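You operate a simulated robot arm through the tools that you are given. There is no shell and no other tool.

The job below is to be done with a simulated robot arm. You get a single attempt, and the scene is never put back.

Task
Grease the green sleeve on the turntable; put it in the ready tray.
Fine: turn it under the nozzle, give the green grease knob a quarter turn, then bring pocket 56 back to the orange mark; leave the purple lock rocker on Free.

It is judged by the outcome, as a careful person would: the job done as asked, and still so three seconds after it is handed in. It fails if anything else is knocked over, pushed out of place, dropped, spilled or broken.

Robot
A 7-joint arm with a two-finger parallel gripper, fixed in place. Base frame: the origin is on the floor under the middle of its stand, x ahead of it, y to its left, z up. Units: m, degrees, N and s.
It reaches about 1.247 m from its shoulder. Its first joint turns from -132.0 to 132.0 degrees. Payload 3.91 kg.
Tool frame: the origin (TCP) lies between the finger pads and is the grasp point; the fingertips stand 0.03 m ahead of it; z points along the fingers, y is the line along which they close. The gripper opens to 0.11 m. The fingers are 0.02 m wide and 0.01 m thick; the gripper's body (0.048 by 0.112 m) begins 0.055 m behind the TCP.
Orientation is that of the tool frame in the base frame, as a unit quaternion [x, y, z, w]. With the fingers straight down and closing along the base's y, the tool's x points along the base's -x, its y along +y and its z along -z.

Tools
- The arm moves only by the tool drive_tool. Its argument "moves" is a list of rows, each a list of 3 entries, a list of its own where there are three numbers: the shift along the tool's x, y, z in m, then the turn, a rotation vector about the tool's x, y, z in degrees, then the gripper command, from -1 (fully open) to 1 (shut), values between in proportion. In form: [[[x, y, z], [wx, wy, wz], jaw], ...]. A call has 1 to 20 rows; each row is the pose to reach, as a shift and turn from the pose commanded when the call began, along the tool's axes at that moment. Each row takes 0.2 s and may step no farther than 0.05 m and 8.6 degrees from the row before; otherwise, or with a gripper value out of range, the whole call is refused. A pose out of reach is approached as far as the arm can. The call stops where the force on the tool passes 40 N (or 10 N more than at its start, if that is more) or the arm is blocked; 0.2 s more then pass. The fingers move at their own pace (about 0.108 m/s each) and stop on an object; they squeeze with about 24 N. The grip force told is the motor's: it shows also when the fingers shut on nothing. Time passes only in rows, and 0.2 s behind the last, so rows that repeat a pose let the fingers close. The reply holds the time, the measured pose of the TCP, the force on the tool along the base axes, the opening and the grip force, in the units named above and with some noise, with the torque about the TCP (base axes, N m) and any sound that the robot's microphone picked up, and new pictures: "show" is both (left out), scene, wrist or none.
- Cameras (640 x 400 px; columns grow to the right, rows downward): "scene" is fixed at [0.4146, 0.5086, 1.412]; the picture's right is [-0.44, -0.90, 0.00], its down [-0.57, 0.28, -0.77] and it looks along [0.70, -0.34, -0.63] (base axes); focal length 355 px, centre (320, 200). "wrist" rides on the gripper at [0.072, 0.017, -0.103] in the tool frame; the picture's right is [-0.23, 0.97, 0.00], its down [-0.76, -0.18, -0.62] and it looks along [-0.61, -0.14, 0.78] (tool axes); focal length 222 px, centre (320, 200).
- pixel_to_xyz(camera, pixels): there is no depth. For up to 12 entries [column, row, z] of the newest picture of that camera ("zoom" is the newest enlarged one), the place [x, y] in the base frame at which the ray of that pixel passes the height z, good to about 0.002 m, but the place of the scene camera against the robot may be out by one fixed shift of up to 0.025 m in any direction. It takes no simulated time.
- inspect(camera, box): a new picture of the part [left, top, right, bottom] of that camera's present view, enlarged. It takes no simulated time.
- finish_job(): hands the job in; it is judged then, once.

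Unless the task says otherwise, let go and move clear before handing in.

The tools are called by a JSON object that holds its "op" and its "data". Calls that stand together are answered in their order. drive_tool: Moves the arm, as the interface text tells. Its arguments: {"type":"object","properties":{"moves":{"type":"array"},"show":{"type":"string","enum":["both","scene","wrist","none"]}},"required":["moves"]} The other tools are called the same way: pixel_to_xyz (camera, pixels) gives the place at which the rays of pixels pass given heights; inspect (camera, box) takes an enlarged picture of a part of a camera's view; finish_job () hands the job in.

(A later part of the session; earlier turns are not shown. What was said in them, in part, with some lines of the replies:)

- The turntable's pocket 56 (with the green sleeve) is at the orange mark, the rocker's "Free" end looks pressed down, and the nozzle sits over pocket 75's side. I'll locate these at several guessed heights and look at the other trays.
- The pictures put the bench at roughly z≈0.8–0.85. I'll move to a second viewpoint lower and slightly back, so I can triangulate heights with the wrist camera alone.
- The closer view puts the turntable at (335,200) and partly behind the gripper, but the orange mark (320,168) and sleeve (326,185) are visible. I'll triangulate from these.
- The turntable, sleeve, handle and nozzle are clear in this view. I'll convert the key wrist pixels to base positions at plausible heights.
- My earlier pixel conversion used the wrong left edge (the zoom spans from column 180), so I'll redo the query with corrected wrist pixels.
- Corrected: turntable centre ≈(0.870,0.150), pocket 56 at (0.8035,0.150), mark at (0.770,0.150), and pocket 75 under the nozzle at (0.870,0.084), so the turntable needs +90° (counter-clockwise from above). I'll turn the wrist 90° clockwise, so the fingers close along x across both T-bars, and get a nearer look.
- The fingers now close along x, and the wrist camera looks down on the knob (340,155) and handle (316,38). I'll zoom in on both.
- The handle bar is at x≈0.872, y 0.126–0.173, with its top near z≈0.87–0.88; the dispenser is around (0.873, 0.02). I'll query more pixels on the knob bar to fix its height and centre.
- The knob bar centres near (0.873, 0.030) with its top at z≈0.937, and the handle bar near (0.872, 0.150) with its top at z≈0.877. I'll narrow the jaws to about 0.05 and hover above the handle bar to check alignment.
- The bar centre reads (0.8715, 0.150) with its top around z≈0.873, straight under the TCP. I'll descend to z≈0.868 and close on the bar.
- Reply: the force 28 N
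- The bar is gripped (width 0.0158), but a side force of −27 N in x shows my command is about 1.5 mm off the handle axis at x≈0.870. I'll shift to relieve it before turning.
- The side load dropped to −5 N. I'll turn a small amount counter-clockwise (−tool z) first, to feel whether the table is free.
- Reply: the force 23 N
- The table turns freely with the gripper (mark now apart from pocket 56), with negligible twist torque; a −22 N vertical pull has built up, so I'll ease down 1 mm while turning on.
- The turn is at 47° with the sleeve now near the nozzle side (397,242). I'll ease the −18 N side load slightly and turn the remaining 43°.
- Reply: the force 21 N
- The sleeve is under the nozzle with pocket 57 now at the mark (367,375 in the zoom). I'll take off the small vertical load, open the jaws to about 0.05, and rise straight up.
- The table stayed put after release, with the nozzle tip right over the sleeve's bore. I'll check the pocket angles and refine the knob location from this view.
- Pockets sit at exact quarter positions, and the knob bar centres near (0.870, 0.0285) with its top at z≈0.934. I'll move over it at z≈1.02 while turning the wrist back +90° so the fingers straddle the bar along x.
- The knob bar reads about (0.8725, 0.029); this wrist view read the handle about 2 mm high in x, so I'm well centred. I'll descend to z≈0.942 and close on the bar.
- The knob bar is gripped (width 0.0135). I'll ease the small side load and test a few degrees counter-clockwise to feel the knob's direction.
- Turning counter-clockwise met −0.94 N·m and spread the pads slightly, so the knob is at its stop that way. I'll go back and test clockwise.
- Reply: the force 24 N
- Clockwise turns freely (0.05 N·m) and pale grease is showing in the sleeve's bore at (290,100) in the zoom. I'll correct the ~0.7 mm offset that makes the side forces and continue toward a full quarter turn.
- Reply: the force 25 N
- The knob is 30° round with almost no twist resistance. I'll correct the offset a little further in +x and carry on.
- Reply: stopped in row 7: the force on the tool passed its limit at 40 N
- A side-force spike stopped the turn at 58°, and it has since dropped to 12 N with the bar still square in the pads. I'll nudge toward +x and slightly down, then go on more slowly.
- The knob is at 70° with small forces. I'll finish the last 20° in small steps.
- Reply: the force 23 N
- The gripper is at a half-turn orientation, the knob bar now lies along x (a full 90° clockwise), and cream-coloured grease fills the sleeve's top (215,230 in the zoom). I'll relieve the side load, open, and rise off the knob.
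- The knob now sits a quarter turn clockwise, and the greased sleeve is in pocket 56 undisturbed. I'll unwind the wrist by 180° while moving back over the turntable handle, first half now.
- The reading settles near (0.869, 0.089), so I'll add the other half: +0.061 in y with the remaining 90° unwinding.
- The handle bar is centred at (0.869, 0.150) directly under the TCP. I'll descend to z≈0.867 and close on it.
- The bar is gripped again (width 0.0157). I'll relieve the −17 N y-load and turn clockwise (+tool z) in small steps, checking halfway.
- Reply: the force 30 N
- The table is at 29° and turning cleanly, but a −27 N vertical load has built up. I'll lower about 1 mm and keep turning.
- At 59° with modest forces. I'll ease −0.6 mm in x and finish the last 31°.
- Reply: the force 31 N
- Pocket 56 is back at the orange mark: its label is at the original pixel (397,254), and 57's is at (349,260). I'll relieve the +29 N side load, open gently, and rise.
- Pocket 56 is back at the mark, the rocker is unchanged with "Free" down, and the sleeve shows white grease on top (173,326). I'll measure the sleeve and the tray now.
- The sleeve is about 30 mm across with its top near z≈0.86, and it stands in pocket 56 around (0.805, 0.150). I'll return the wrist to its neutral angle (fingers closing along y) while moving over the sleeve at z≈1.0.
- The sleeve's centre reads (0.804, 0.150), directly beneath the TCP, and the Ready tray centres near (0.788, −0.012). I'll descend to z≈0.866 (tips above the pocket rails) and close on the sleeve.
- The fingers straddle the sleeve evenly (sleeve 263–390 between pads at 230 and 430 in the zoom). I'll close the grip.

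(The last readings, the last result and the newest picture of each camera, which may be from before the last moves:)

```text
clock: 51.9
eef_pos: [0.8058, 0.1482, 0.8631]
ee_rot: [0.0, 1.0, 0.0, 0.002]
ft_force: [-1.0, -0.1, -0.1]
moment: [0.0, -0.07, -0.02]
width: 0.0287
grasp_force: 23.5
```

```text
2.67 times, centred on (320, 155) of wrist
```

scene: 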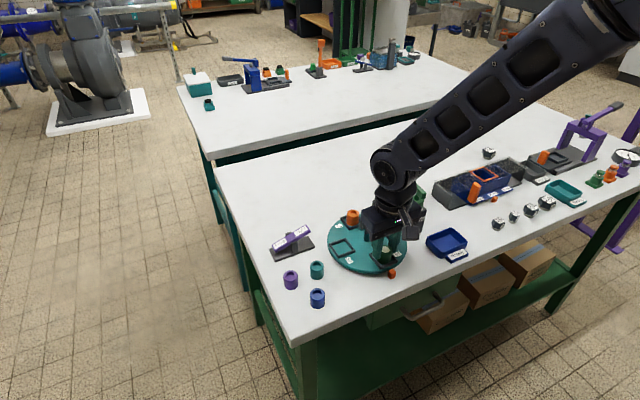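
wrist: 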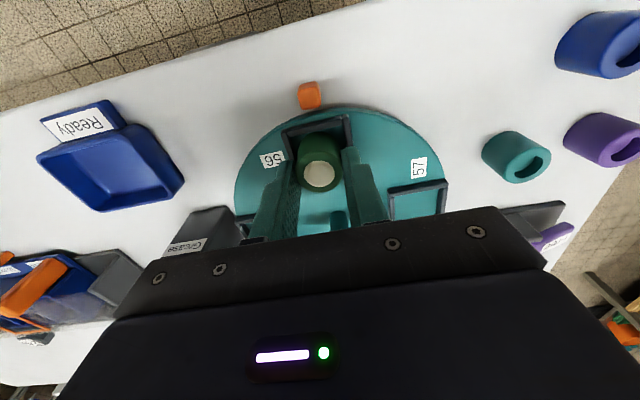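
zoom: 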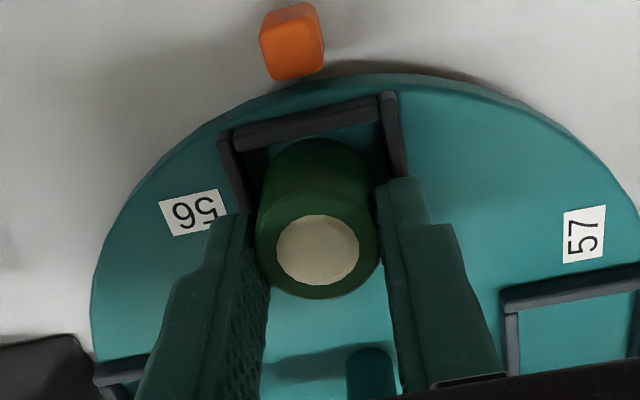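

The sleeve is gripped (width 0.0287, 23.5 N). I'll lift it straight up out of the pocket and check.

{"op": "drive_tool", "data": {"moves": [[[0, 0, -0.015], [0, 0, 0], 1], [[0, 0, -0.035], [0, 0, 0], 1], [[0, 0, -0.06], [0, 0, 0], 1], [[0, 0, -0.09], [0, 0, 0], 1], [[0, 0, -0.12], [0, 0, 0], 1], [[0, 0, -0.12], [0, 0, 0], 1]]}}

{"op": "inspect", "data": {"camera": "scene", "box": [320, 170, 480, 290]}}

{"op": "inspect", "data": {"camera": "wrist", "box": [80, 50, 400, 230]}}

```text
clock: 53.3
eef_pos: [0.805, 0.1486, 0.9843]
ee_rot: [0.001, 1.0, 0.0, 0.002]
ft_force: [0.9, 0.4, -0.4]
moment: [0.0, 0.01, 0.01]
width: 0.0
grasp_force: 23.7
```

scene: 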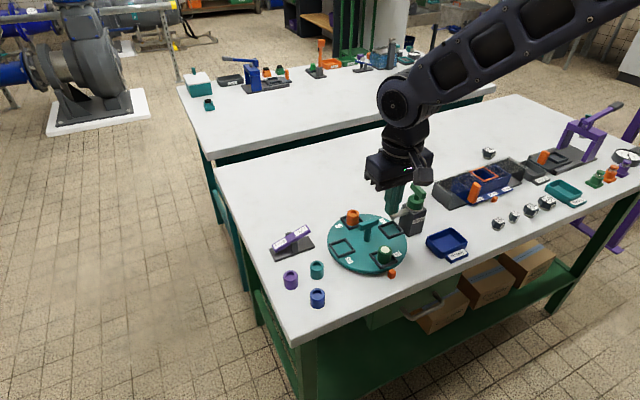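
wrist: 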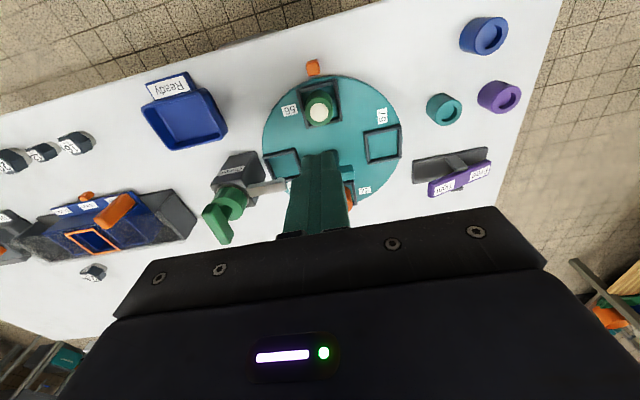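

```text
3.33 times, centred on (400, 230) of scene
```

zoom: 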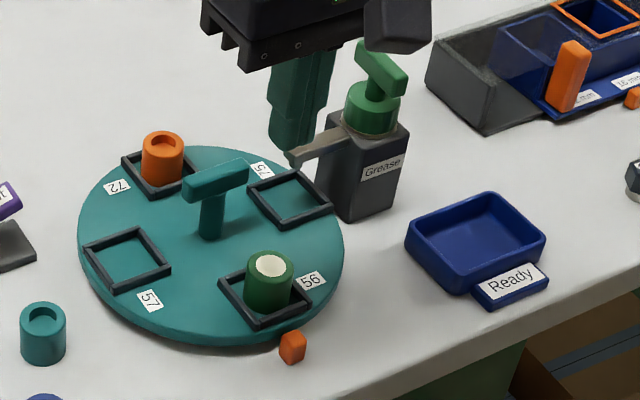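

```text
2.00 times, centred on (240, 140) of wrist
```

zoom: 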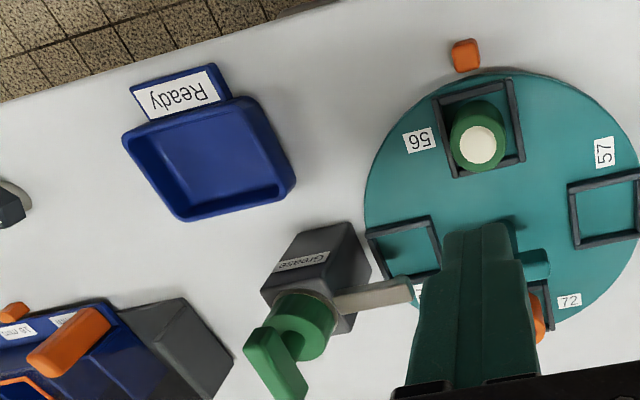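

The gripper shut to width 0.0: the sleeve slid out of the fingers and still stands upright in pocket 56 (268,280 in the zoom), with nothing else disturbed. I'll look closely at the sleeve and at the rocker before trying again.

{"op": "inspect", "data": {"camera": "scene", "box": [360, 235, 420, 285]}}

{"op": "inspect", "data": {"camera": "wrist", "box": [290, 60, 360, 140]}}

{"op": "inspect", "data": {"camera": "scene", "box": [262, 215, 332, 265]}}

{"op": "inspect", "data": {"camera": "wrist", "box": [400, 130, 500, 200]}}

```text
8.00 times, centred on (390, 260) of scene
```

zoom: 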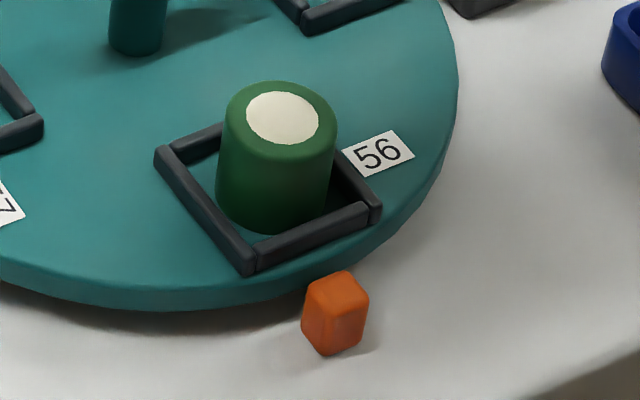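

```text
5.00 times, centred on (325, 100) of wrist
```

zoom: 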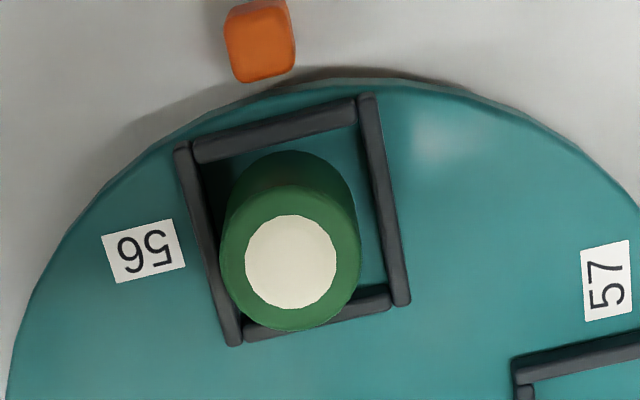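

```text
8.00 times, centred on (297, 240) of scene
```

zoom: 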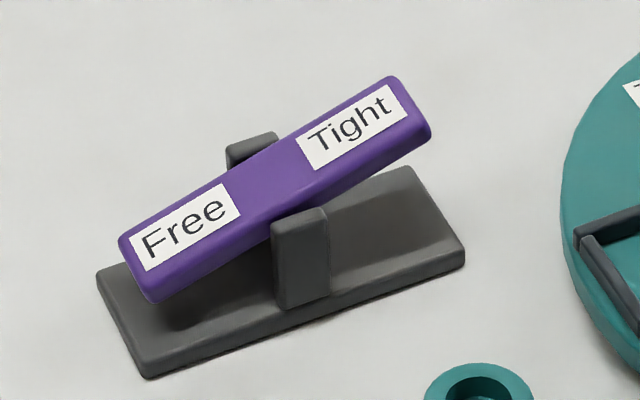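

```text
5.71 times, centred on (450, 165) of wrist
```

zoom: 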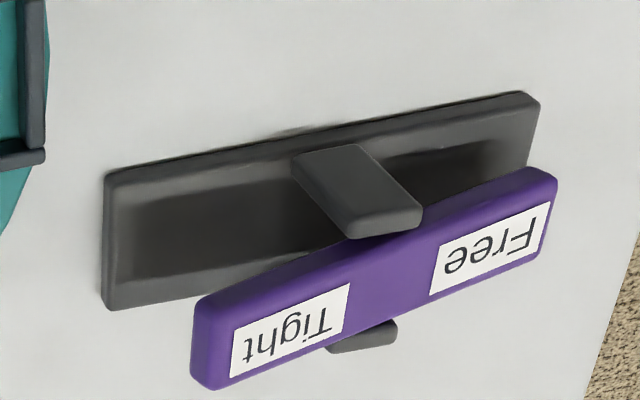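

{"op": "pixel_to_xyz", "data": {"camera": "wrist", "pixels": [[319, 111.6, 0.85], [319, 111.6, 0.855], [319, 111.6, 0.86], [319.2, 103.6, 0.827], [319.8, 97, 0.822]]}}

```text
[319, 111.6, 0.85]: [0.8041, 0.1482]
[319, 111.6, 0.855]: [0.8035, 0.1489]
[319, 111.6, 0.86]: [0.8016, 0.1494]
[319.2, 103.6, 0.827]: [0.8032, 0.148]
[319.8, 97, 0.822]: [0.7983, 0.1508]
```

The sleeve centre is at (0.8035, 0.1485), so I'll shift −1.5 mm in x, descend about 2 mm deeper than before, and close. Then I'll do a tiny test lift to read the forces.

{"op": "drive_tool", "data": {"moves": [[[0.0015, 0, 0], [0, 0, 0], 0.1], [[0.0015, 0, 0], [0, 0, 0], 0.1], [[0.0015, 0, 0.04], [0, 0, 0], 0.1], [[0.0015, 0, 0.08], [0, 0, 0], 0.1], [[0.0015, 0, 0.105], [0, 0, 0], 0.1], [[0.0015, 0, 0.116], [0, 0, 0], 0.1], [[0.0015, 0, 0.122], [0, 0, 0], 0.1], [[0.0015, 0, 0.122], [0, 0, 0], 0.1], [[0.0015, 0, 0.122], [0, 0, 0], 0.5], [[0.0015, 0, 0.122], [0, 0, 0], 1], [[0.0015, 0, 0.122], [0, 0, 0], 1], [[0.0015, 0, 0.122], [0, 0, 0], 1], [[0.0015, 0, 0.122], [0, 0, 0], 1]]}}

{"op": "inspect", "data": {"camera": "wrist", "box": [240, 80, 400, 230]}}

{"op": "inspect", "data": {"camera": "scene", "box": [350, 215, 430, 285]}}

```text
clock: 56.1
eef_pos: [0.8051, 0.1479, 0.863]
ee_rot: [0.001, 1.0, 0.0, 0.001]
ft_force: [-0.3, -0.4, -0.1]
moment: [0.04, 0.01, 0.0]
width: 0.0287
grasp_force: 23.6
```

scene: 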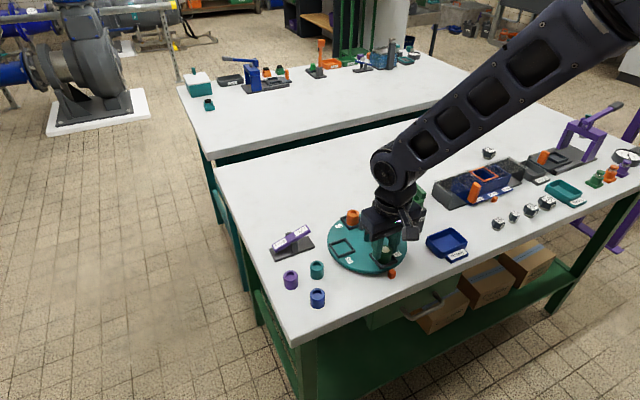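
wrist: 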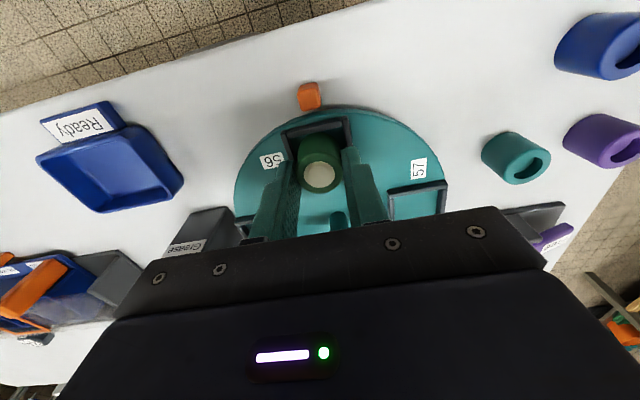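

```text
2.67 times, centred on (320, 155) of wrist
```

zoom: 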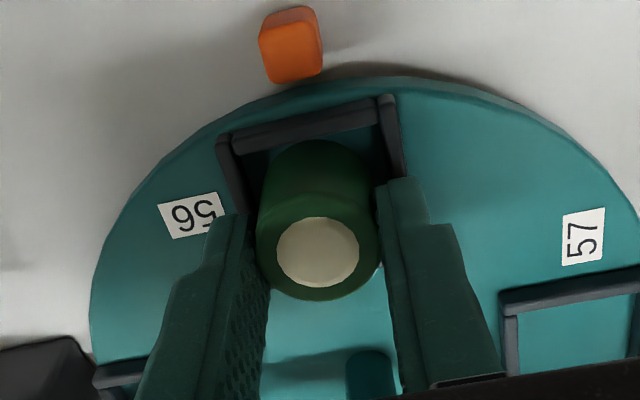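

```text
5.71 times, centred on (390, 250) of scene
```

zoom: 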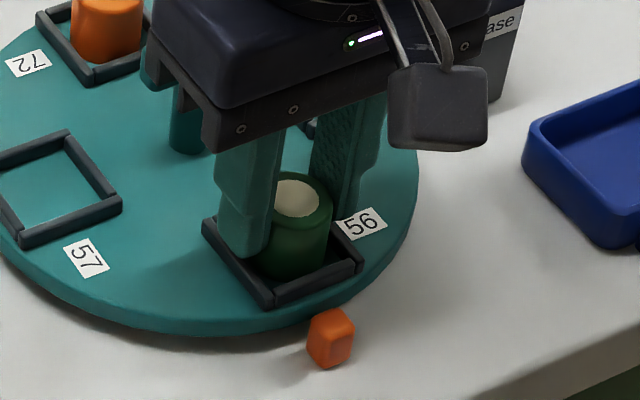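

The grip reads 0.0287 wide again. I'll do a 4 mm test lift and read the force.

{"op": "drive_tool", "data": {"moves": [[[0, 0, -0.001], [0, 0, 0], 1], [[0, 0, -0.002], [0, 0, 0], 1], [[0, 0, -0.003], [0, 0, 0], 1], [[0, 0, -0.004], [0, 0, 0], 1]]}}

{"op": "inspect", "data": {"camera": "scene", "box": [350, 215, 430, 285]}}

{"op": "inspect", "data": {"camera": "wrist", "box": [240, 80, 400, 230]}}

```text
clock: 57.1
eef_pos: [0.8043, 0.1489, 0.8674]
ee_rot: [0.001, 1.0, -0.002, 0.002]
ft_force: [0.0, -0.1, -0.8]
moment: [-0.02, 0.02, -0.01]
width: 0.0288
grasp_force: 23.9
```

scene: 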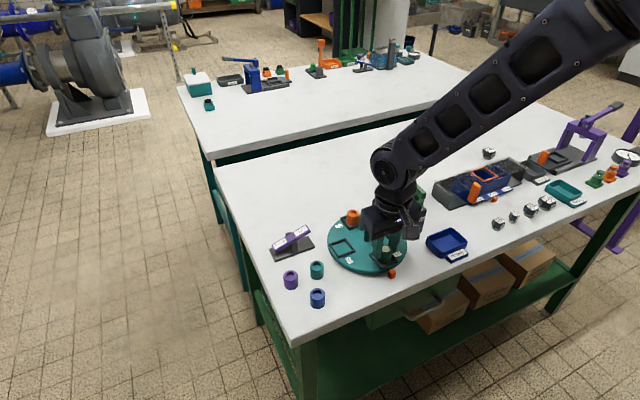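
wrist: 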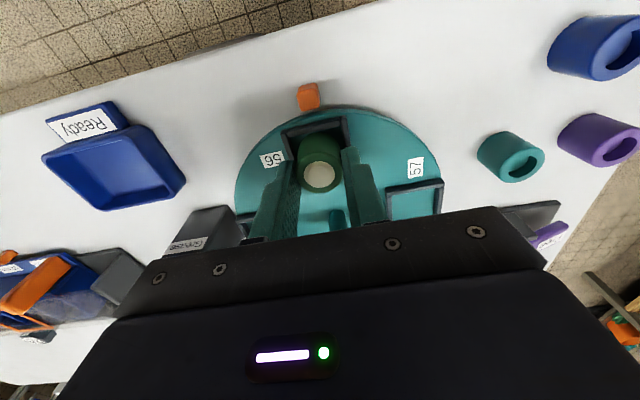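

```text
5.71 times, centred on (390, 250) of scene
```

zoom: 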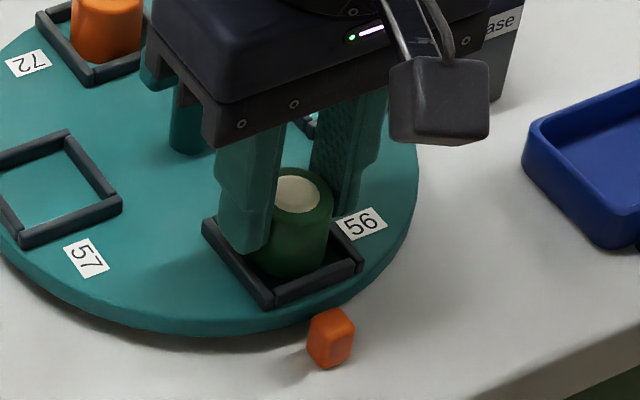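

```text
2.67 times, centred on (320, 155) of wrist
```

zoom: 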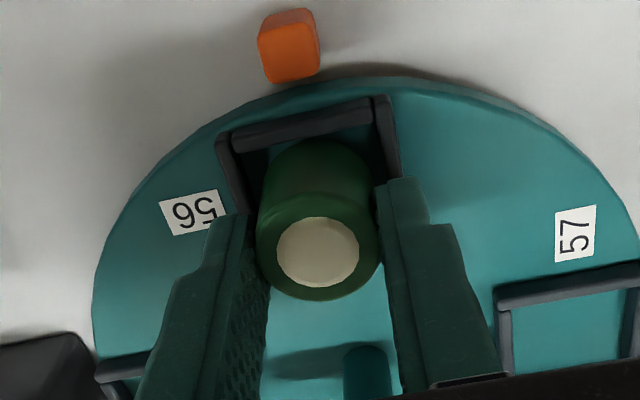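

The sleeve came up with the fingers (its top stays at (318,250) relative to the gripper, with force under 1 N), so it isn't clamped. I'll lift more slowly this time and check again.

{"op": "drive_tool", "data": {"moves": [[[0, 0, -0.002], [0, 0, 0], 1], [[0, 0, -0.004], [0, 0, 0], 1], [[0, 0, -0.006], [0, 0, 0], 1], [[0, 0, -0.008], [0, 0, 0], 1], [[0, 0, -0.01], [0, 0, 0], 1]]}}

{"op": "inspect", "data": {"camera": "scene", "box": [350, 215, 430, 285]}}

{"op": "inspect", "data": {"camera": "wrist", "box": [240, 80, 400, 230]}}

```text
clock: 58.3
eef_pos: [0.8048, 0.15, 0.8777]
ee_rot: [0.0, 1.0, 0.001, 0.002]
ft_force: [-0.1, -0.2, -1.0]
moment: [0.02, 0.01, 0.01]
width: 0.0286
grasp_force: 23.8
```

scene: 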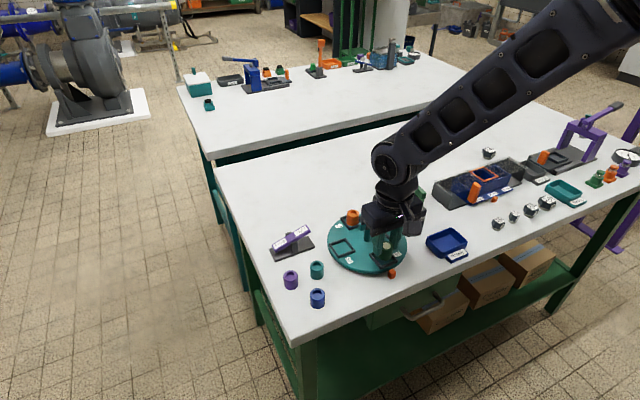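
wrist: 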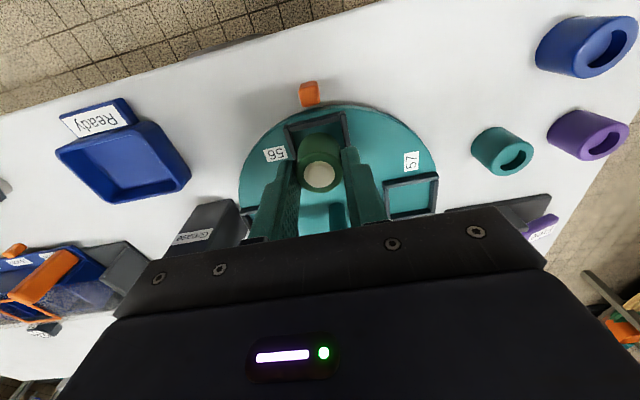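

```text
5.71 times, centred on (390, 250) of scene
```

zoom: 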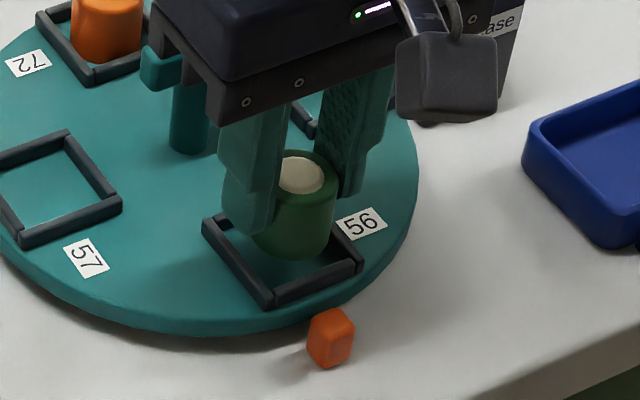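

```text
2.67 times, centred on (320, 155) of wrist
```

zoom: 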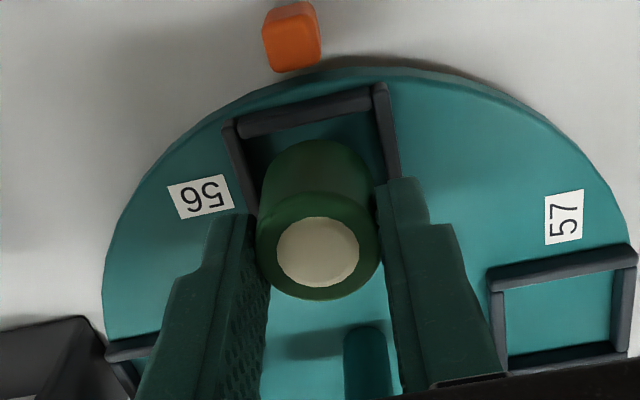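

The sleeve is about 14 mm up with no slip, so I'll keep going slowly: lift a further 22 mm in small steps, then start sideways toward the tray.

{"op": "drive_tool", "data": {"moves": [[[0, 0, -0.002], [0, 0, 0], 1], [[0, 0, -0.0045], [0, 0, 0], 1], [[0, 0, -0.007], [0, 0, 0], 1], [[0, 0, -0.0095], [0, 0, 0], 1], [[0, 0, -0.012], [0, 0, 0], 1], [[0, 0, -0.0145], [0, 0, 0], 1], [[0, 0, -0.017], [0, 0, 0], 1], [[0, 0, -0.0195], [0, 0, 0], 1], [[0, 0, -0.022], [0, 0, 0], 1], [[0, 0, -0.0235], [0, 0, 0], 1], [[0, -0.002, -0.024], [0, 0, 0], 1], [[0, -0.005, -0.024], [0, 0, 0], 1], [[0.001, -0.009, -0.024], [0, 0, 0], 1], [[0.001, -0.013, -0.024], [0, 0, 0], 1], [[0.002, -0.017, -0.024], [0, 0, 0], 1], [[0.002, -0.02, -0.024], [0, 0, 0], 1]]}}

{"op": "inspect", "data": {"camera": "scene", "box": [350, 205, 450, 285]}}

{"op": "inspect", "data": {"camera": "wrist", "box": [240, 80, 400, 230]}}

```text
clock: 61.7
eef_pos: [0.8024, 0.1306, 0.902]
ee_rot: [0.002, 1.0, 0.0, 0.002]
ft_force: [0.2, -0.3, -1.0]
moment: [0.02, 0.0, 0.02]
width: 0.0289
grasp_force: 24.1
```

scene: 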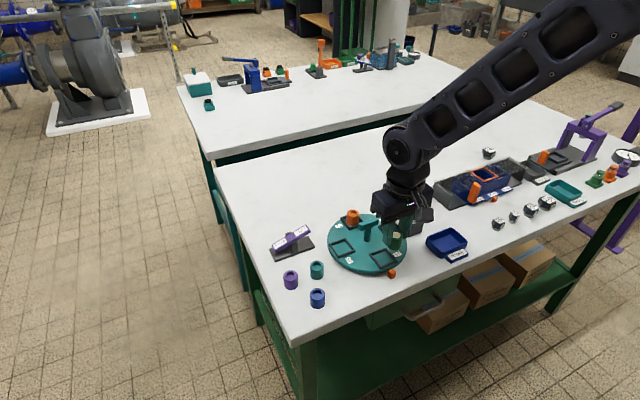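
wrist: 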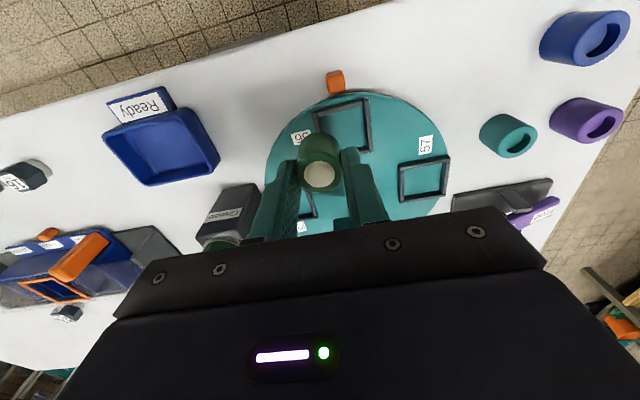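

```text
5.00 times, centred on (400, 245) of scene
```

zoom: 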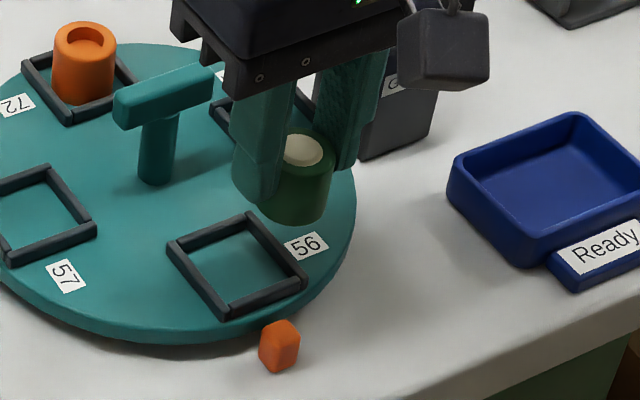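

```text
2.67 times, centred on (320, 155) of wrist
```

zoom: 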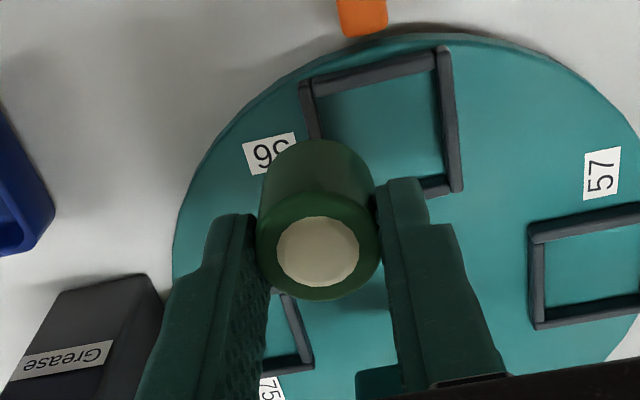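

The sleeve is held steadily, clear of the turntable, and pocket 56's label is still at (397,254). I'll measure the tray from this closer view.

{"op": "inspect", "data": {"camera": "wrist", "box": [90, 75, 240, 195]}}

```text
3.33 times, centred on (165, 135) of wrist
```

zoom: 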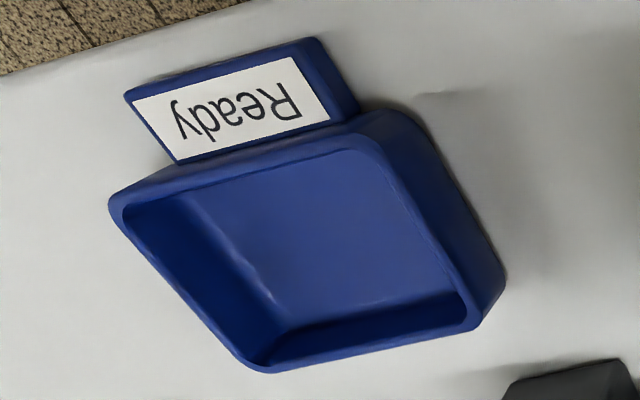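

{"op": "pixel_to_xyz", "data": {"camera": "zoom", "pixels": [[120, 200, 0.82], [370, 145, 0.82], [475, 318, 0.82], [260, 368, 0.82], [120, 200, 0.83], [370, 145, 0.83], [475, 318, 0.83], [260, 368, 0.83], [285, 325, 0.804], [455, 290, 0.804], [415, 115, 0.8], [505, 275, 0.8]]}}

```text
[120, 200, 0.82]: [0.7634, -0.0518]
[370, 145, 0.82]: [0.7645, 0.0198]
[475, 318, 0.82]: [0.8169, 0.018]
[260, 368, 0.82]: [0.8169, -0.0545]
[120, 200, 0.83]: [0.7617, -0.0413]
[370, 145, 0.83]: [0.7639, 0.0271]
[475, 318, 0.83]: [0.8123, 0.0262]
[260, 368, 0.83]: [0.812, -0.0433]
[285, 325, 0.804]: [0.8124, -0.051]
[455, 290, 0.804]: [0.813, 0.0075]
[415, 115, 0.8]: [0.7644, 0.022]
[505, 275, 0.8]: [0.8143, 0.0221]
```

From the tray's base edge and rim I get x 0.763–0.816, y −0.049–0.022, rim z≈0.823, so its centre is about (0.790, −0.0135). I'll carry the sleeve there slowly at this height.

{"op": "drive_tool", "data": {"moves": [[[0.0003, -0.003, 0], [0, 0, 0], 1], [[0.0007, -0.007, 0], [0, 0, 0], 1], [[0.001, -0.012, 0], [0, 0, 0], 1], [[0.0015, -0.017, 0], [0, 0, 0], 1], [[0.002, -0.022, 0], [0, 0, 0], 1], [[0.0025, -0.027, 0], [0, 0, 0], 1], [[0.003, -0.032, 0], [0, 0, 0], 1], [[0.0035, -0.037, 0], [0, 0, 0], 1], [[0.004, -0.042, 0], [0, 0, 0], 1], [[0.0045, -0.047, 0], [0, 0, 0], 1], [[0.005, -0.052, 0], [0, 0, 0], 1], [[0.0055, -0.057, 0], [0, 0, 0], 1], [[0.006, -0.062, 0], [0, 0, 0], 1], [[0.0065, -0.067, 0], [0, 0, 0], 1], [[0.007, -0.072, 0], [0, 0, 0], 1], [[0.0075, -0.077, 0], [0, 0, 0], 1], [[0.008, -0.081, 0], [0, 0, 0], 1], [[0.0083, -0.084, 0], [0, 0, 0], 1], [[0.0085, -0.086, 0], [0, 0, 0], 1]]}}

```text
clock: 65.7
eef_pos: [0.7932, 0.0432, 0.9006]
ee_rot: [0.001, 1.0, 0.0, 0.002]
ft_force: [-0.8, -0.8, -0.3]
moment: [0.01, 0.0, -0.04]
width: 0.0289
grasp_force: 23.8
```

scene: 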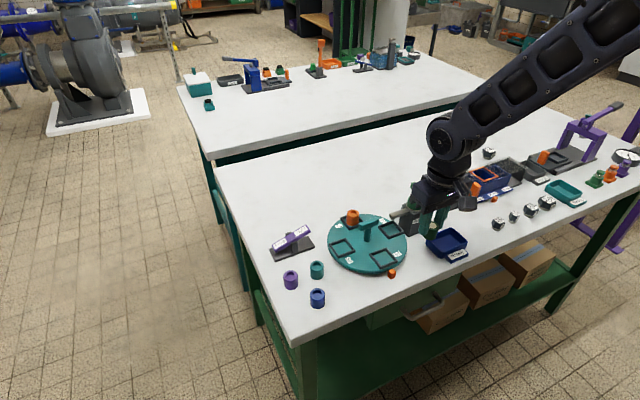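
wrist: 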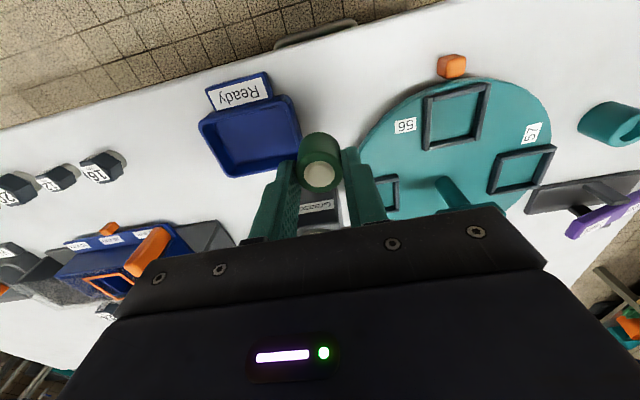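

The sleeve is still held (width 0.0289), and the tray is now at (250,135) in the wrist view. I'll re-measure the tray from here.

{"op": "inspect", "data": {"camera": "wrist", "box": [190, 65, 350, 195]}}

```text
3.08 times, centred on (270, 130) of wrist
```

zoom: 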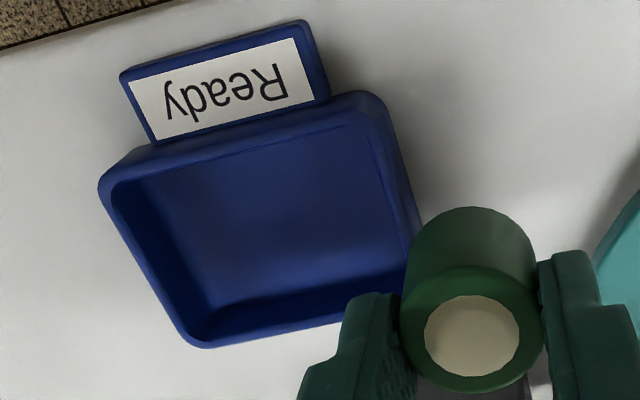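

{"op": "pixel_to_xyz", "data": {"camera": "zoom", "pixels": [[107, 188, 0.823], [375, 112, 0.823], [200, 343, 0.823], [410, 290, 0.823], [150, 175, 0.804], [370, 125, 0.804], [205, 310, 0.804], [405, 265, 0.804], [422, 230, 0.8], [385, 100, 0.8]]}}

```text
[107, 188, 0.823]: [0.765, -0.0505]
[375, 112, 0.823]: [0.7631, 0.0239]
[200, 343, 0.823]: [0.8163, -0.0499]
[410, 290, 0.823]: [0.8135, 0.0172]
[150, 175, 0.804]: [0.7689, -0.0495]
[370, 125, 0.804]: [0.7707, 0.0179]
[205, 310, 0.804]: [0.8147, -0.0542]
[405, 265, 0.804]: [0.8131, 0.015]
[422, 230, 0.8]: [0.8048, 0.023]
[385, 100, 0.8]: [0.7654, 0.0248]
```

{"op": "pixel_to_xyz", "data": {"camera": "zoom", "pixels": [[472, 335, 0.885], [472, 335, 0.89], [472, 335, 0.895]]}}

```text
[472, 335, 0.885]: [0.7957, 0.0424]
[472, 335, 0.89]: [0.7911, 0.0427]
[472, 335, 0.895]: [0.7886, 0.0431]
```

The sleeve's centre reads (0.792, 0.043) and the tray centre (0.790, −0.0135). I'll move the remaining 56 mm sideways slowly.

{"op": "drive_tool", "data": {"moves": [[[0.0002, -0.003, 0], [0, 0, 0], 1], [[0.0004, -0.007, 0], [0, 0, 0], 1], [[0.0006, -0.012, 0], [0, 0, 0], 1], [[0.0008, -0.017, 0], [0, 0, 0], 1], [[0.001, -0.022, 0], [0, 0, 0], 1], [[0.0012, -0.027, 0], [0, 0, 0], 1], [[0.0014, -0.032, 0], [0, 0, 0], 1], [[0.0016, -0.037, 0], [0, 0, 0], 1], [[0.0018, -0.042, 0], [0, 0, 0], 1], [[0.002, -0.047, 0], [0, 0, 0], 1], [[0.002, -0.051, 0], [0, 0, 0], 1], [[0.002, -0.054, 0], [0, 0, 0], 1], [[0.002, -0.0565, 0], [0, 0, 0], 1], [[0.002, -0.0565, 0], [0, 0, 0], 1]]}}

{"op": "inspect", "data": {"camera": "wrist", "box": [240, 70, 400, 200]}}

{"op": "inspect", "data": {"camera": "scene", "box": [400, 190, 500, 270]}}

```text
clock: 68.7
eef_pos: [0.7906, -0.0144, 0.9017]
ee_rot: [0.001, 1.0, 0.0, 0.002]
ft_force: [-0.1, -0.6, -1.0]
moment: [-0.01, 0.01, 0.04]
width: 0.0286
grasp_force: 24.0
```

scene: 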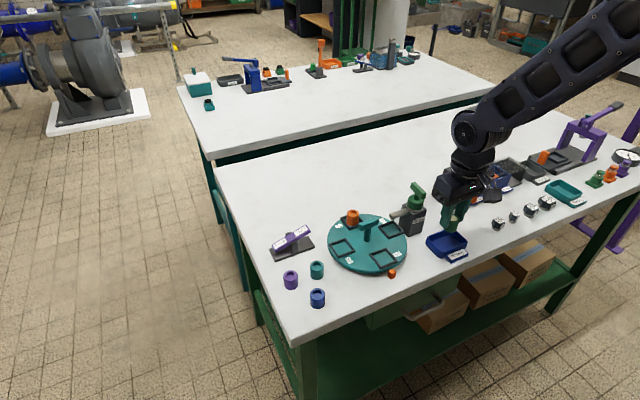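
wrist: 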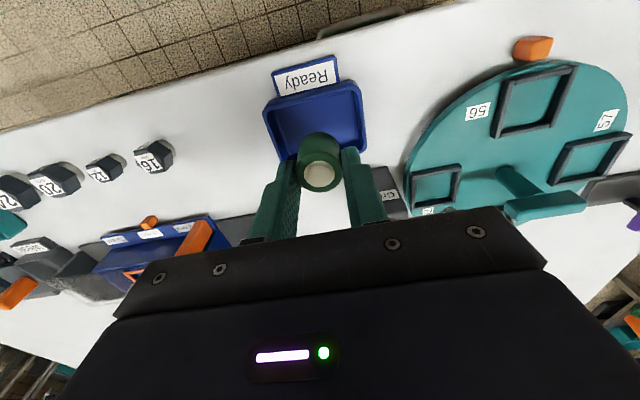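

```text
3.08 times, centred on (320, 135) of wrist
```

zoom: 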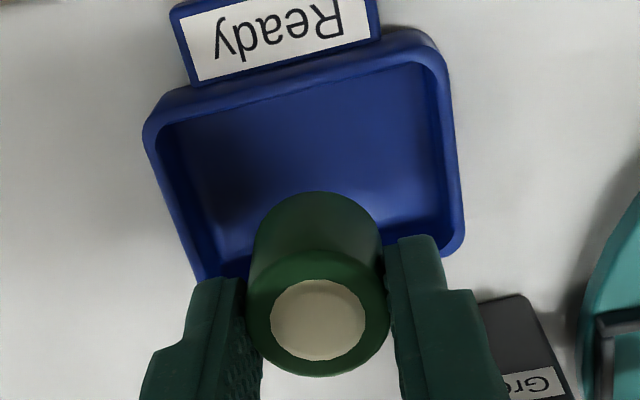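

```text
5.00 times, centred on (450, 230) of scene
```

zoom: 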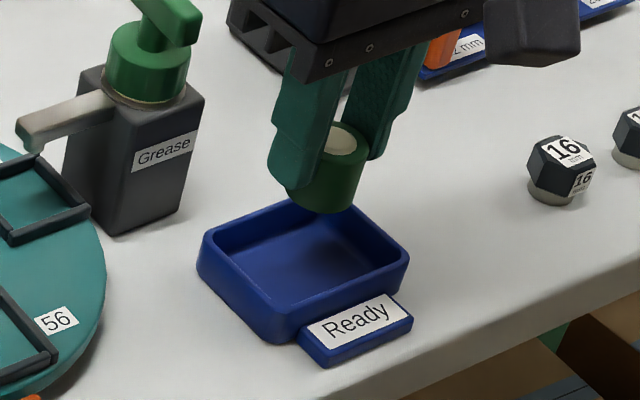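

{"op": "inspect", "data": {"camera": "wrist", "box": [240, 70, 400, 200]}}

{"op": "pixel_to_xyz", "data": {"camera": "wrist", "pixels": [[264.5, 112, 0.823], [355, 84, 0.823], [365, 148, 0.823], [280, 158, 0.823], [318.5, 171, 0.89]]}}

```text
3.08 times, centred on (320, 135) of wrist
```

zoom: 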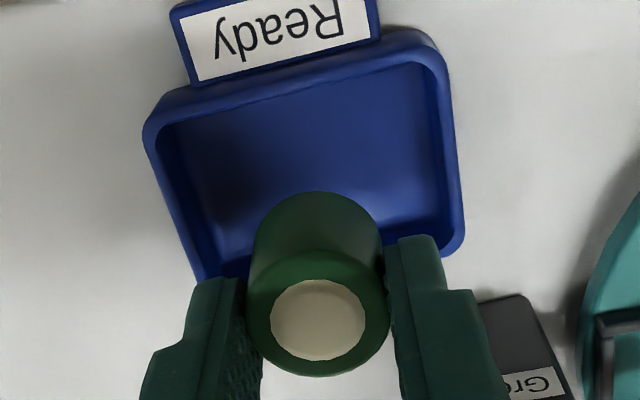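

```text
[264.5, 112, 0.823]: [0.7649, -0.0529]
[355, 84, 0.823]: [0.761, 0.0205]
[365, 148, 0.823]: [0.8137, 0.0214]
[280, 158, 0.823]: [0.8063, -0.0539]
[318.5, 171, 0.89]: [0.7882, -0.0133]
```

The sleeve is over the tray: its centre at about (0.789, −0.0135) against the tray's (0.789, −0.015). I'll lower it slowly toward the floor of the tray.

{"op": "drive_tool", "data": {"moves": [[[0, -0.0005, 0.002], [0, 0, 0], 1], [[0, -0.001, 0.005], [0, 0, 0], 1], [[0, -0.0015, 0.009], [0, 0, 0], 1], [[0, -0.0015, 0.013], [0, 0, 0], 1], [[0, -0.0015, 0.017], [0, 0, 0], 1], [[0, -0.0015, 0.021], [0, 0, 0], 1], [[0, -0.0015, 0.025], [0, 0, 0], 1], [[0, -0.0015, 0.029], [0, 0, 0], 1], [[0, -0.0015, 0.033], [0, 0, 0], 1], [[0, -0.0015, 0.037], [0, 0, 0], 1], [[0, -0.0015, 0.041], [0, 0, 0], 1], [[0, -0.0015, 0.044], [0, 0, 0], 1], [[0, -0.0015, 0.046], [0, 0, 0], 1]]}}

{"op": "inspect", "data": {"camera": "wrist", "box": [240, 70, 400, 200]}}

{"op": "inspect", "data": {"camera": "scene", "box": [400, 200, 500, 270]}}

```text
clock: 71.5
eef_pos: [0.7916, -0.0147, 0.8536]
ee_rot: [0.0, 1.0, 0.0, 0.002]
ft_force: [0.2, 0.4, -1.7]
moment: [0.01, 0.0, 0.01]
width: 0.0288
grasp_force: 24.0
```

scene: 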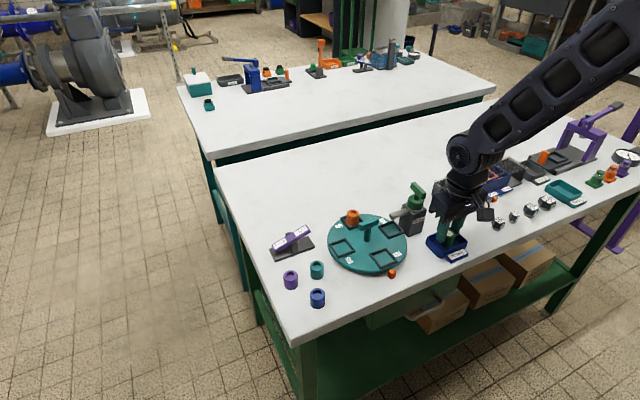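
wrist: 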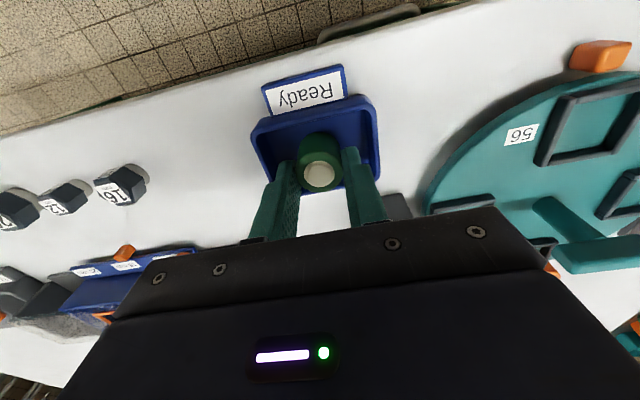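

```text
3.08 times, centred on (320, 135) of wrist
```

zoom: 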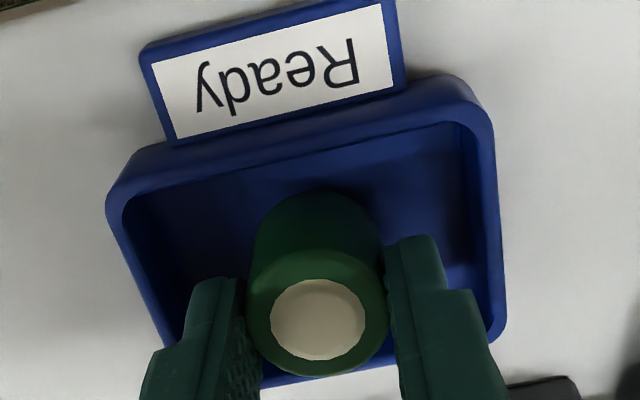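

```text
5.71 times, centred on (450, 235) of scene
```

zoom: 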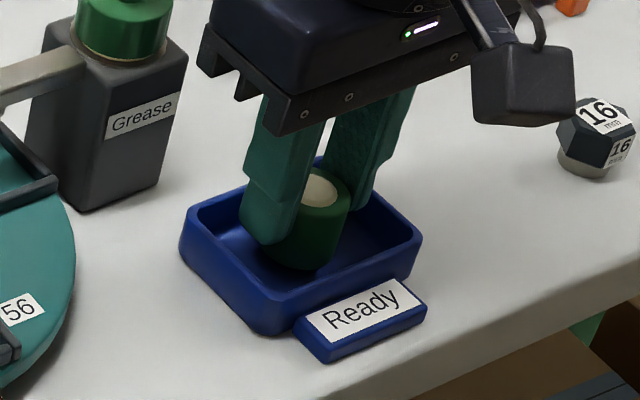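

The sleeve is inside the tray with clear space around both fingertips. I'll lower by 1 mm steps and watch for contact.

{"op": "drive_tool", "data": {"moves": [[[0, 0, 0.001], [0, 0, 0], 1], [[0, 0, 0.002], [0, 0, 0], 1], [[0, 0, 0.003], [0, 0, 0], 1], [[0, 0, 0.004], [0, 0, 0], 1]], "show": "none"}}

```text
clock: 72.5
eef_pos: [0.7919, -0.0155, 0.8509]
ee_rot: [0.001, 1.0, -0.001, 0.001]
ft_force: [-0.6, 0.1, -0.6]
moment: [-0.01, 0.02, 0.03]
width: 0.0281
grasp_force: 24.0
```

{"op": "drive_tool", "data": {"moves": [[[0, 0, 0.001], [0, 0, 0], 1], [[0, 0, 0.002], [0, 0, 0], 1], [[0, 0, 0.003], [0, 0, 0], 1]], "show": "none"}}

```text
clock: 73.3
eef_pos: [0.7905, -0.0143, 0.8487]
ee_rot: [0.001, 1.0, 0.0, 0.002]
ft_force: [0.0, -0.8, 0.3]
moment: [0.0, -0.02, -0.02]
width: 0.0285
grasp_force: 23.7
```

No contact yet (z force near 0). I'll go down another few millimetres and look.

{"op": "drive_tool", "data": {"moves": [[[0, 0, 0.001], [0, 0, 0], 1], [[0, 0, 0.002], [0, 0, 0], 1]]}}

{"op": "inspect", "data": {"camera": "scene", "box": [410, 210, 490, 270]}}

{"op": "inspect", "data": {"camera": "wrist", "box": [240, 70, 400, 200]}}

```text
clock: 73.9
eef_pos: [0.792, -0.0153, 0.8465]
ee_rot: [0.0, 1.0, 0.0, 0.002]
ft_force: [-3.3, -0.9, 11.1]
moment: [-0.08, 0.2, 0.0]
width: 0.0287
grasp_force: 23.7
```

scene: 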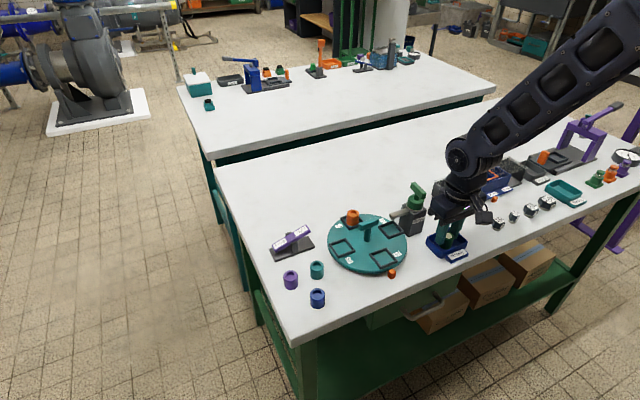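
wrist: 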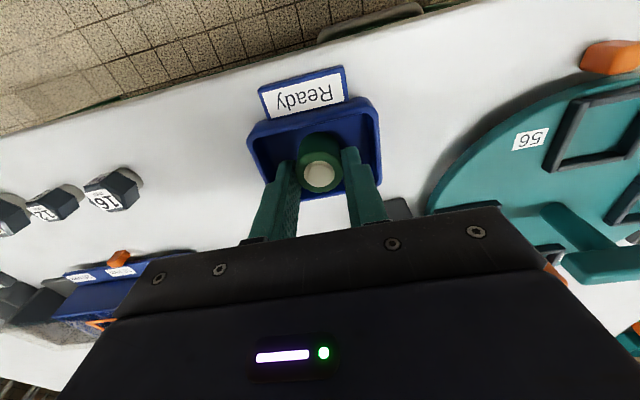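

```text
6.67 times, centred on (450, 240) of scene
```

zoom: 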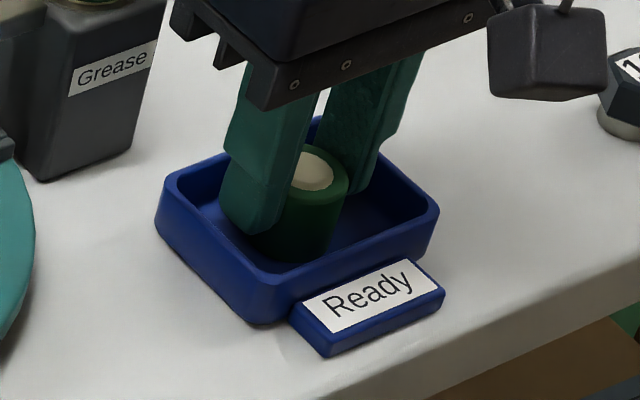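

```text
3.08 times, centred on (320, 135) of wrist
```

zoom: 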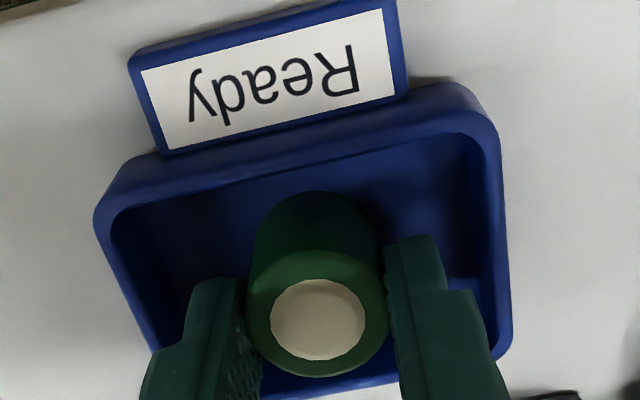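

Contact shows as +11 N, so the sleeve is resting on the tray floor. I'll back off half a millimetre, open the jaws only to about 0.039 so the fingers stay inside the tray, then rise straight up slowly.

{"op": "drive_tool", "data": {"moves": [[[0, 0, -0.0005], [0, 0, 0], 1], [[0, 0, -0.0005], [0, 0, 0], 0.45], [[0, 0, -0.0005], [0, 0, 0], 0.38], [[0, 0, -0.0005], [0, 0, 0], 0.3], [[0, 0, -0.0005], [0, 0, 0], 0.3], [[0, 0, -0.0005], [0, 0, 0], 0.3]]}}

{"op": "inspect", "data": {"camera": "wrist", "box": [240, 70, 400, 200]}}

{"op": "inspect", "data": {"camera": "scene", "box": [410, 210, 490, 270]}}

```text
clock: 75.3
eef_pos: [0.792, -0.0145, 0.8469]
ee_rot: [0.0, 1.0, -0.001, 0.001]
ft_force: [0.2, 0.2, 0.1]
moment: [-0.01, 0.0, 0.01]
width: 0.0385
grasp_force: 0.2
```

scene: 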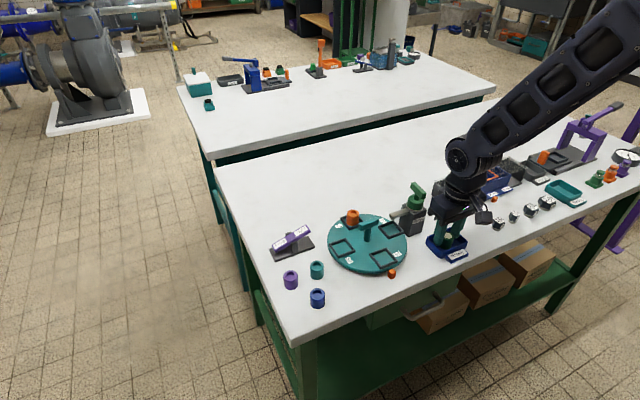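
wrist: 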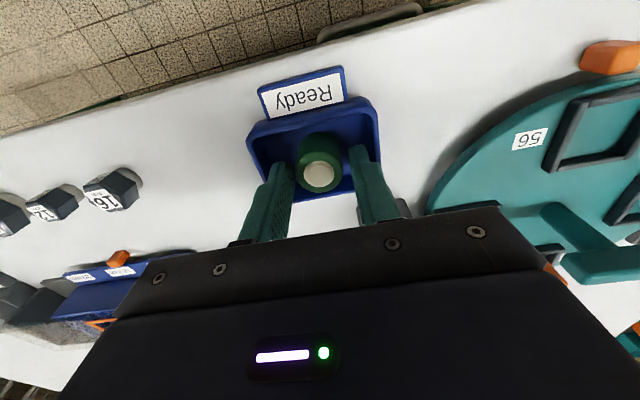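

```text
3.08 times, centred on (320, 135) of wrist
```

zoom: 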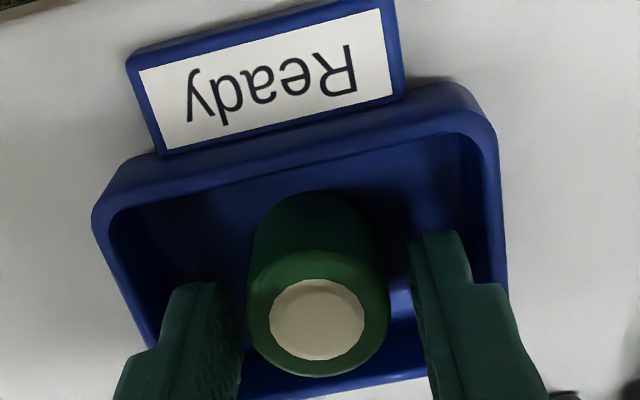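

```text
6.67 times, centred on (450, 240) of scene
```

zoom: 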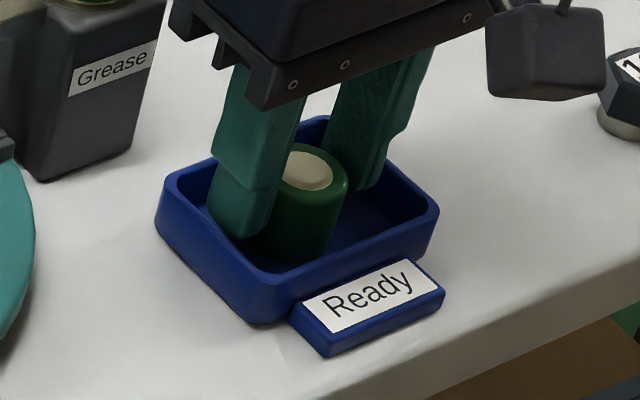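

The sleeve stands free in the tray (width 0.0385, forces zero, pads clear on both sides at 240 and 415 in the zoom). I'll rise straight up slowly and then back to a clear height.

{"op": "drive_tool", "data": {"moves": [[[0, 0, -0.004], [0, 0, 0], 0.3], [[0, 0, -0.01], [0, 0, 0], 0.3], [[0, 0, -0.018], [0, 0, 0], 0.3], [[0, 0, -0.028], [0, 0, 0], 0.3], [[0, 0, -0.04], [0, 0, 0], 0.3], [[0, 0, -0.06], [0, 0, 0], 0.3], [[0, 0, -0.09], [0, 0, 0], 0.3], [[0, 0, -0.13], [0, 0, 0], 0.3], [[0, 0, -0.17], [0, 0, 0], 0.3], [[0, 0, -0.21], [0, 0, 0], 0.3], [[0, 0, -0.25], [0, 0, 0], 0.3], [[0, 0, -0.25], [0, 0, 0], 0.3]]}}

{"op": "inspect", "data": {"camera": "wrist", "box": [200, 40, 520, 220]}}

{"op": "inspect", "data": {"camera": "scene", "box": [260, 170, 480, 310]}}

```text
clock: 77.9
eef_pos: [0.7907, -0.0141, 1.0971]
ee_rot: [0.001, 1.0, 0.0, 0.002]
ft_force: [0.2, 0.9, -0.1]
moment: [0.0, 0.03, 0.01]
width: 0.0387
grasp_force: 0.2
```

scene: 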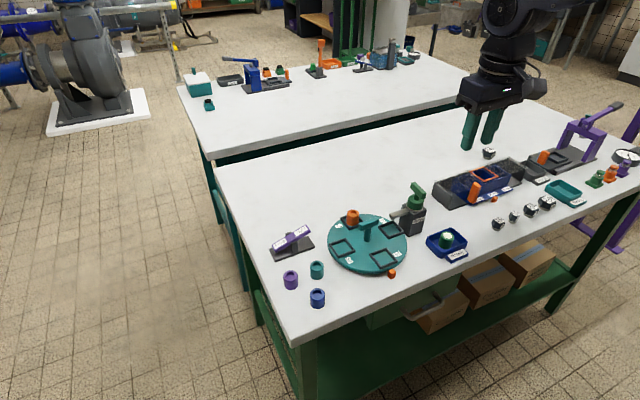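
wrist: 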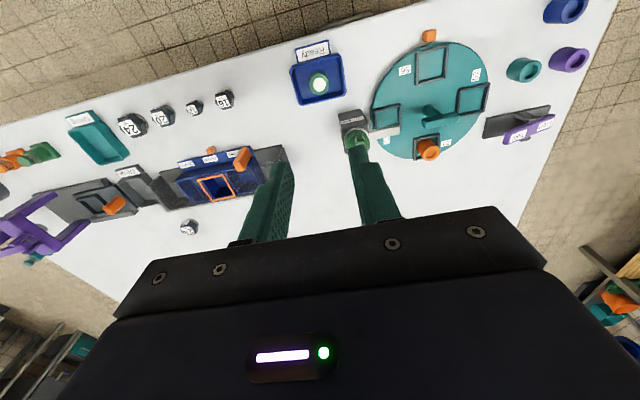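

```text
2.00 times, centred on (360, 130) of wrist
```

zoom: 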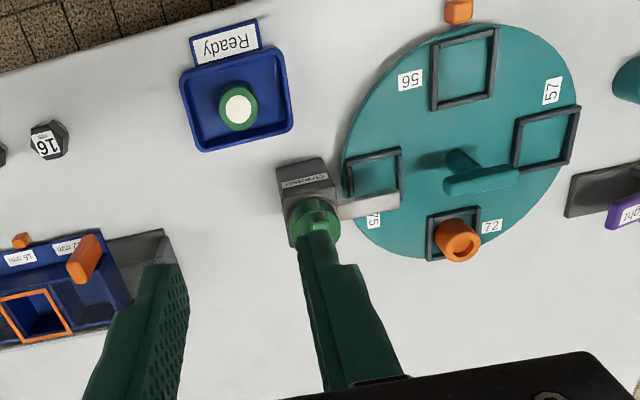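

```text
2.86 times, centred on (370, 240) of scene
```

zoom: 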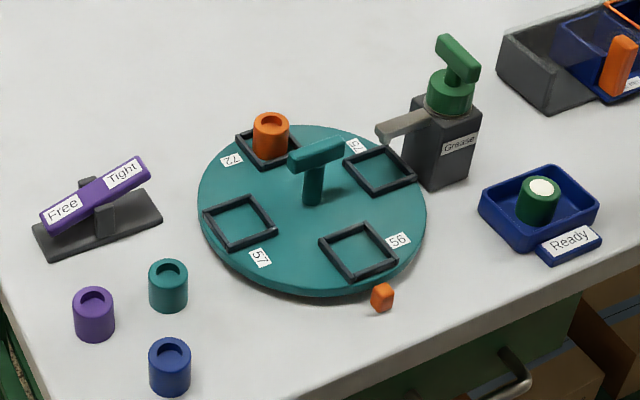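

The last pictures agree with the task. The greased sleeve stands upright in the Ready tray (540,187 in the zoom). Pocket 56's label is at its starting pixel (398,240), facing the orange mark. The knob bar is turned a quarter, the rocker's Free end is down, and nothing else has moved. The arm is released and clear, so I'm handing in the job.

{"op": "finish_job", "data": {}}

```text
The job is handed in.
```

The green sleeve is greased and standing upright in the Ready tray, and I've handed the job in.

- **Turntable:** I turned it 90° to bring pocket 56 under the nozzle. It is now back with pocket 56 at the orange mark.
- **Grease knob:** I gave it a quarter turn clockwise. I first tested it a few degrees counter-clockwise, but it was against its stop that way.
- **Lock rocker:** I didn't touch it. Its Free end was down at the start and still is.
- **Slip on the first lift:** The sleeve slid out of the fingers when I first lifted it, but it stayed upright in its pocket. A second, slower lift held all the way to the tray.

Nothing else looked moved in the last pictures, and the arm is clear of the bench.
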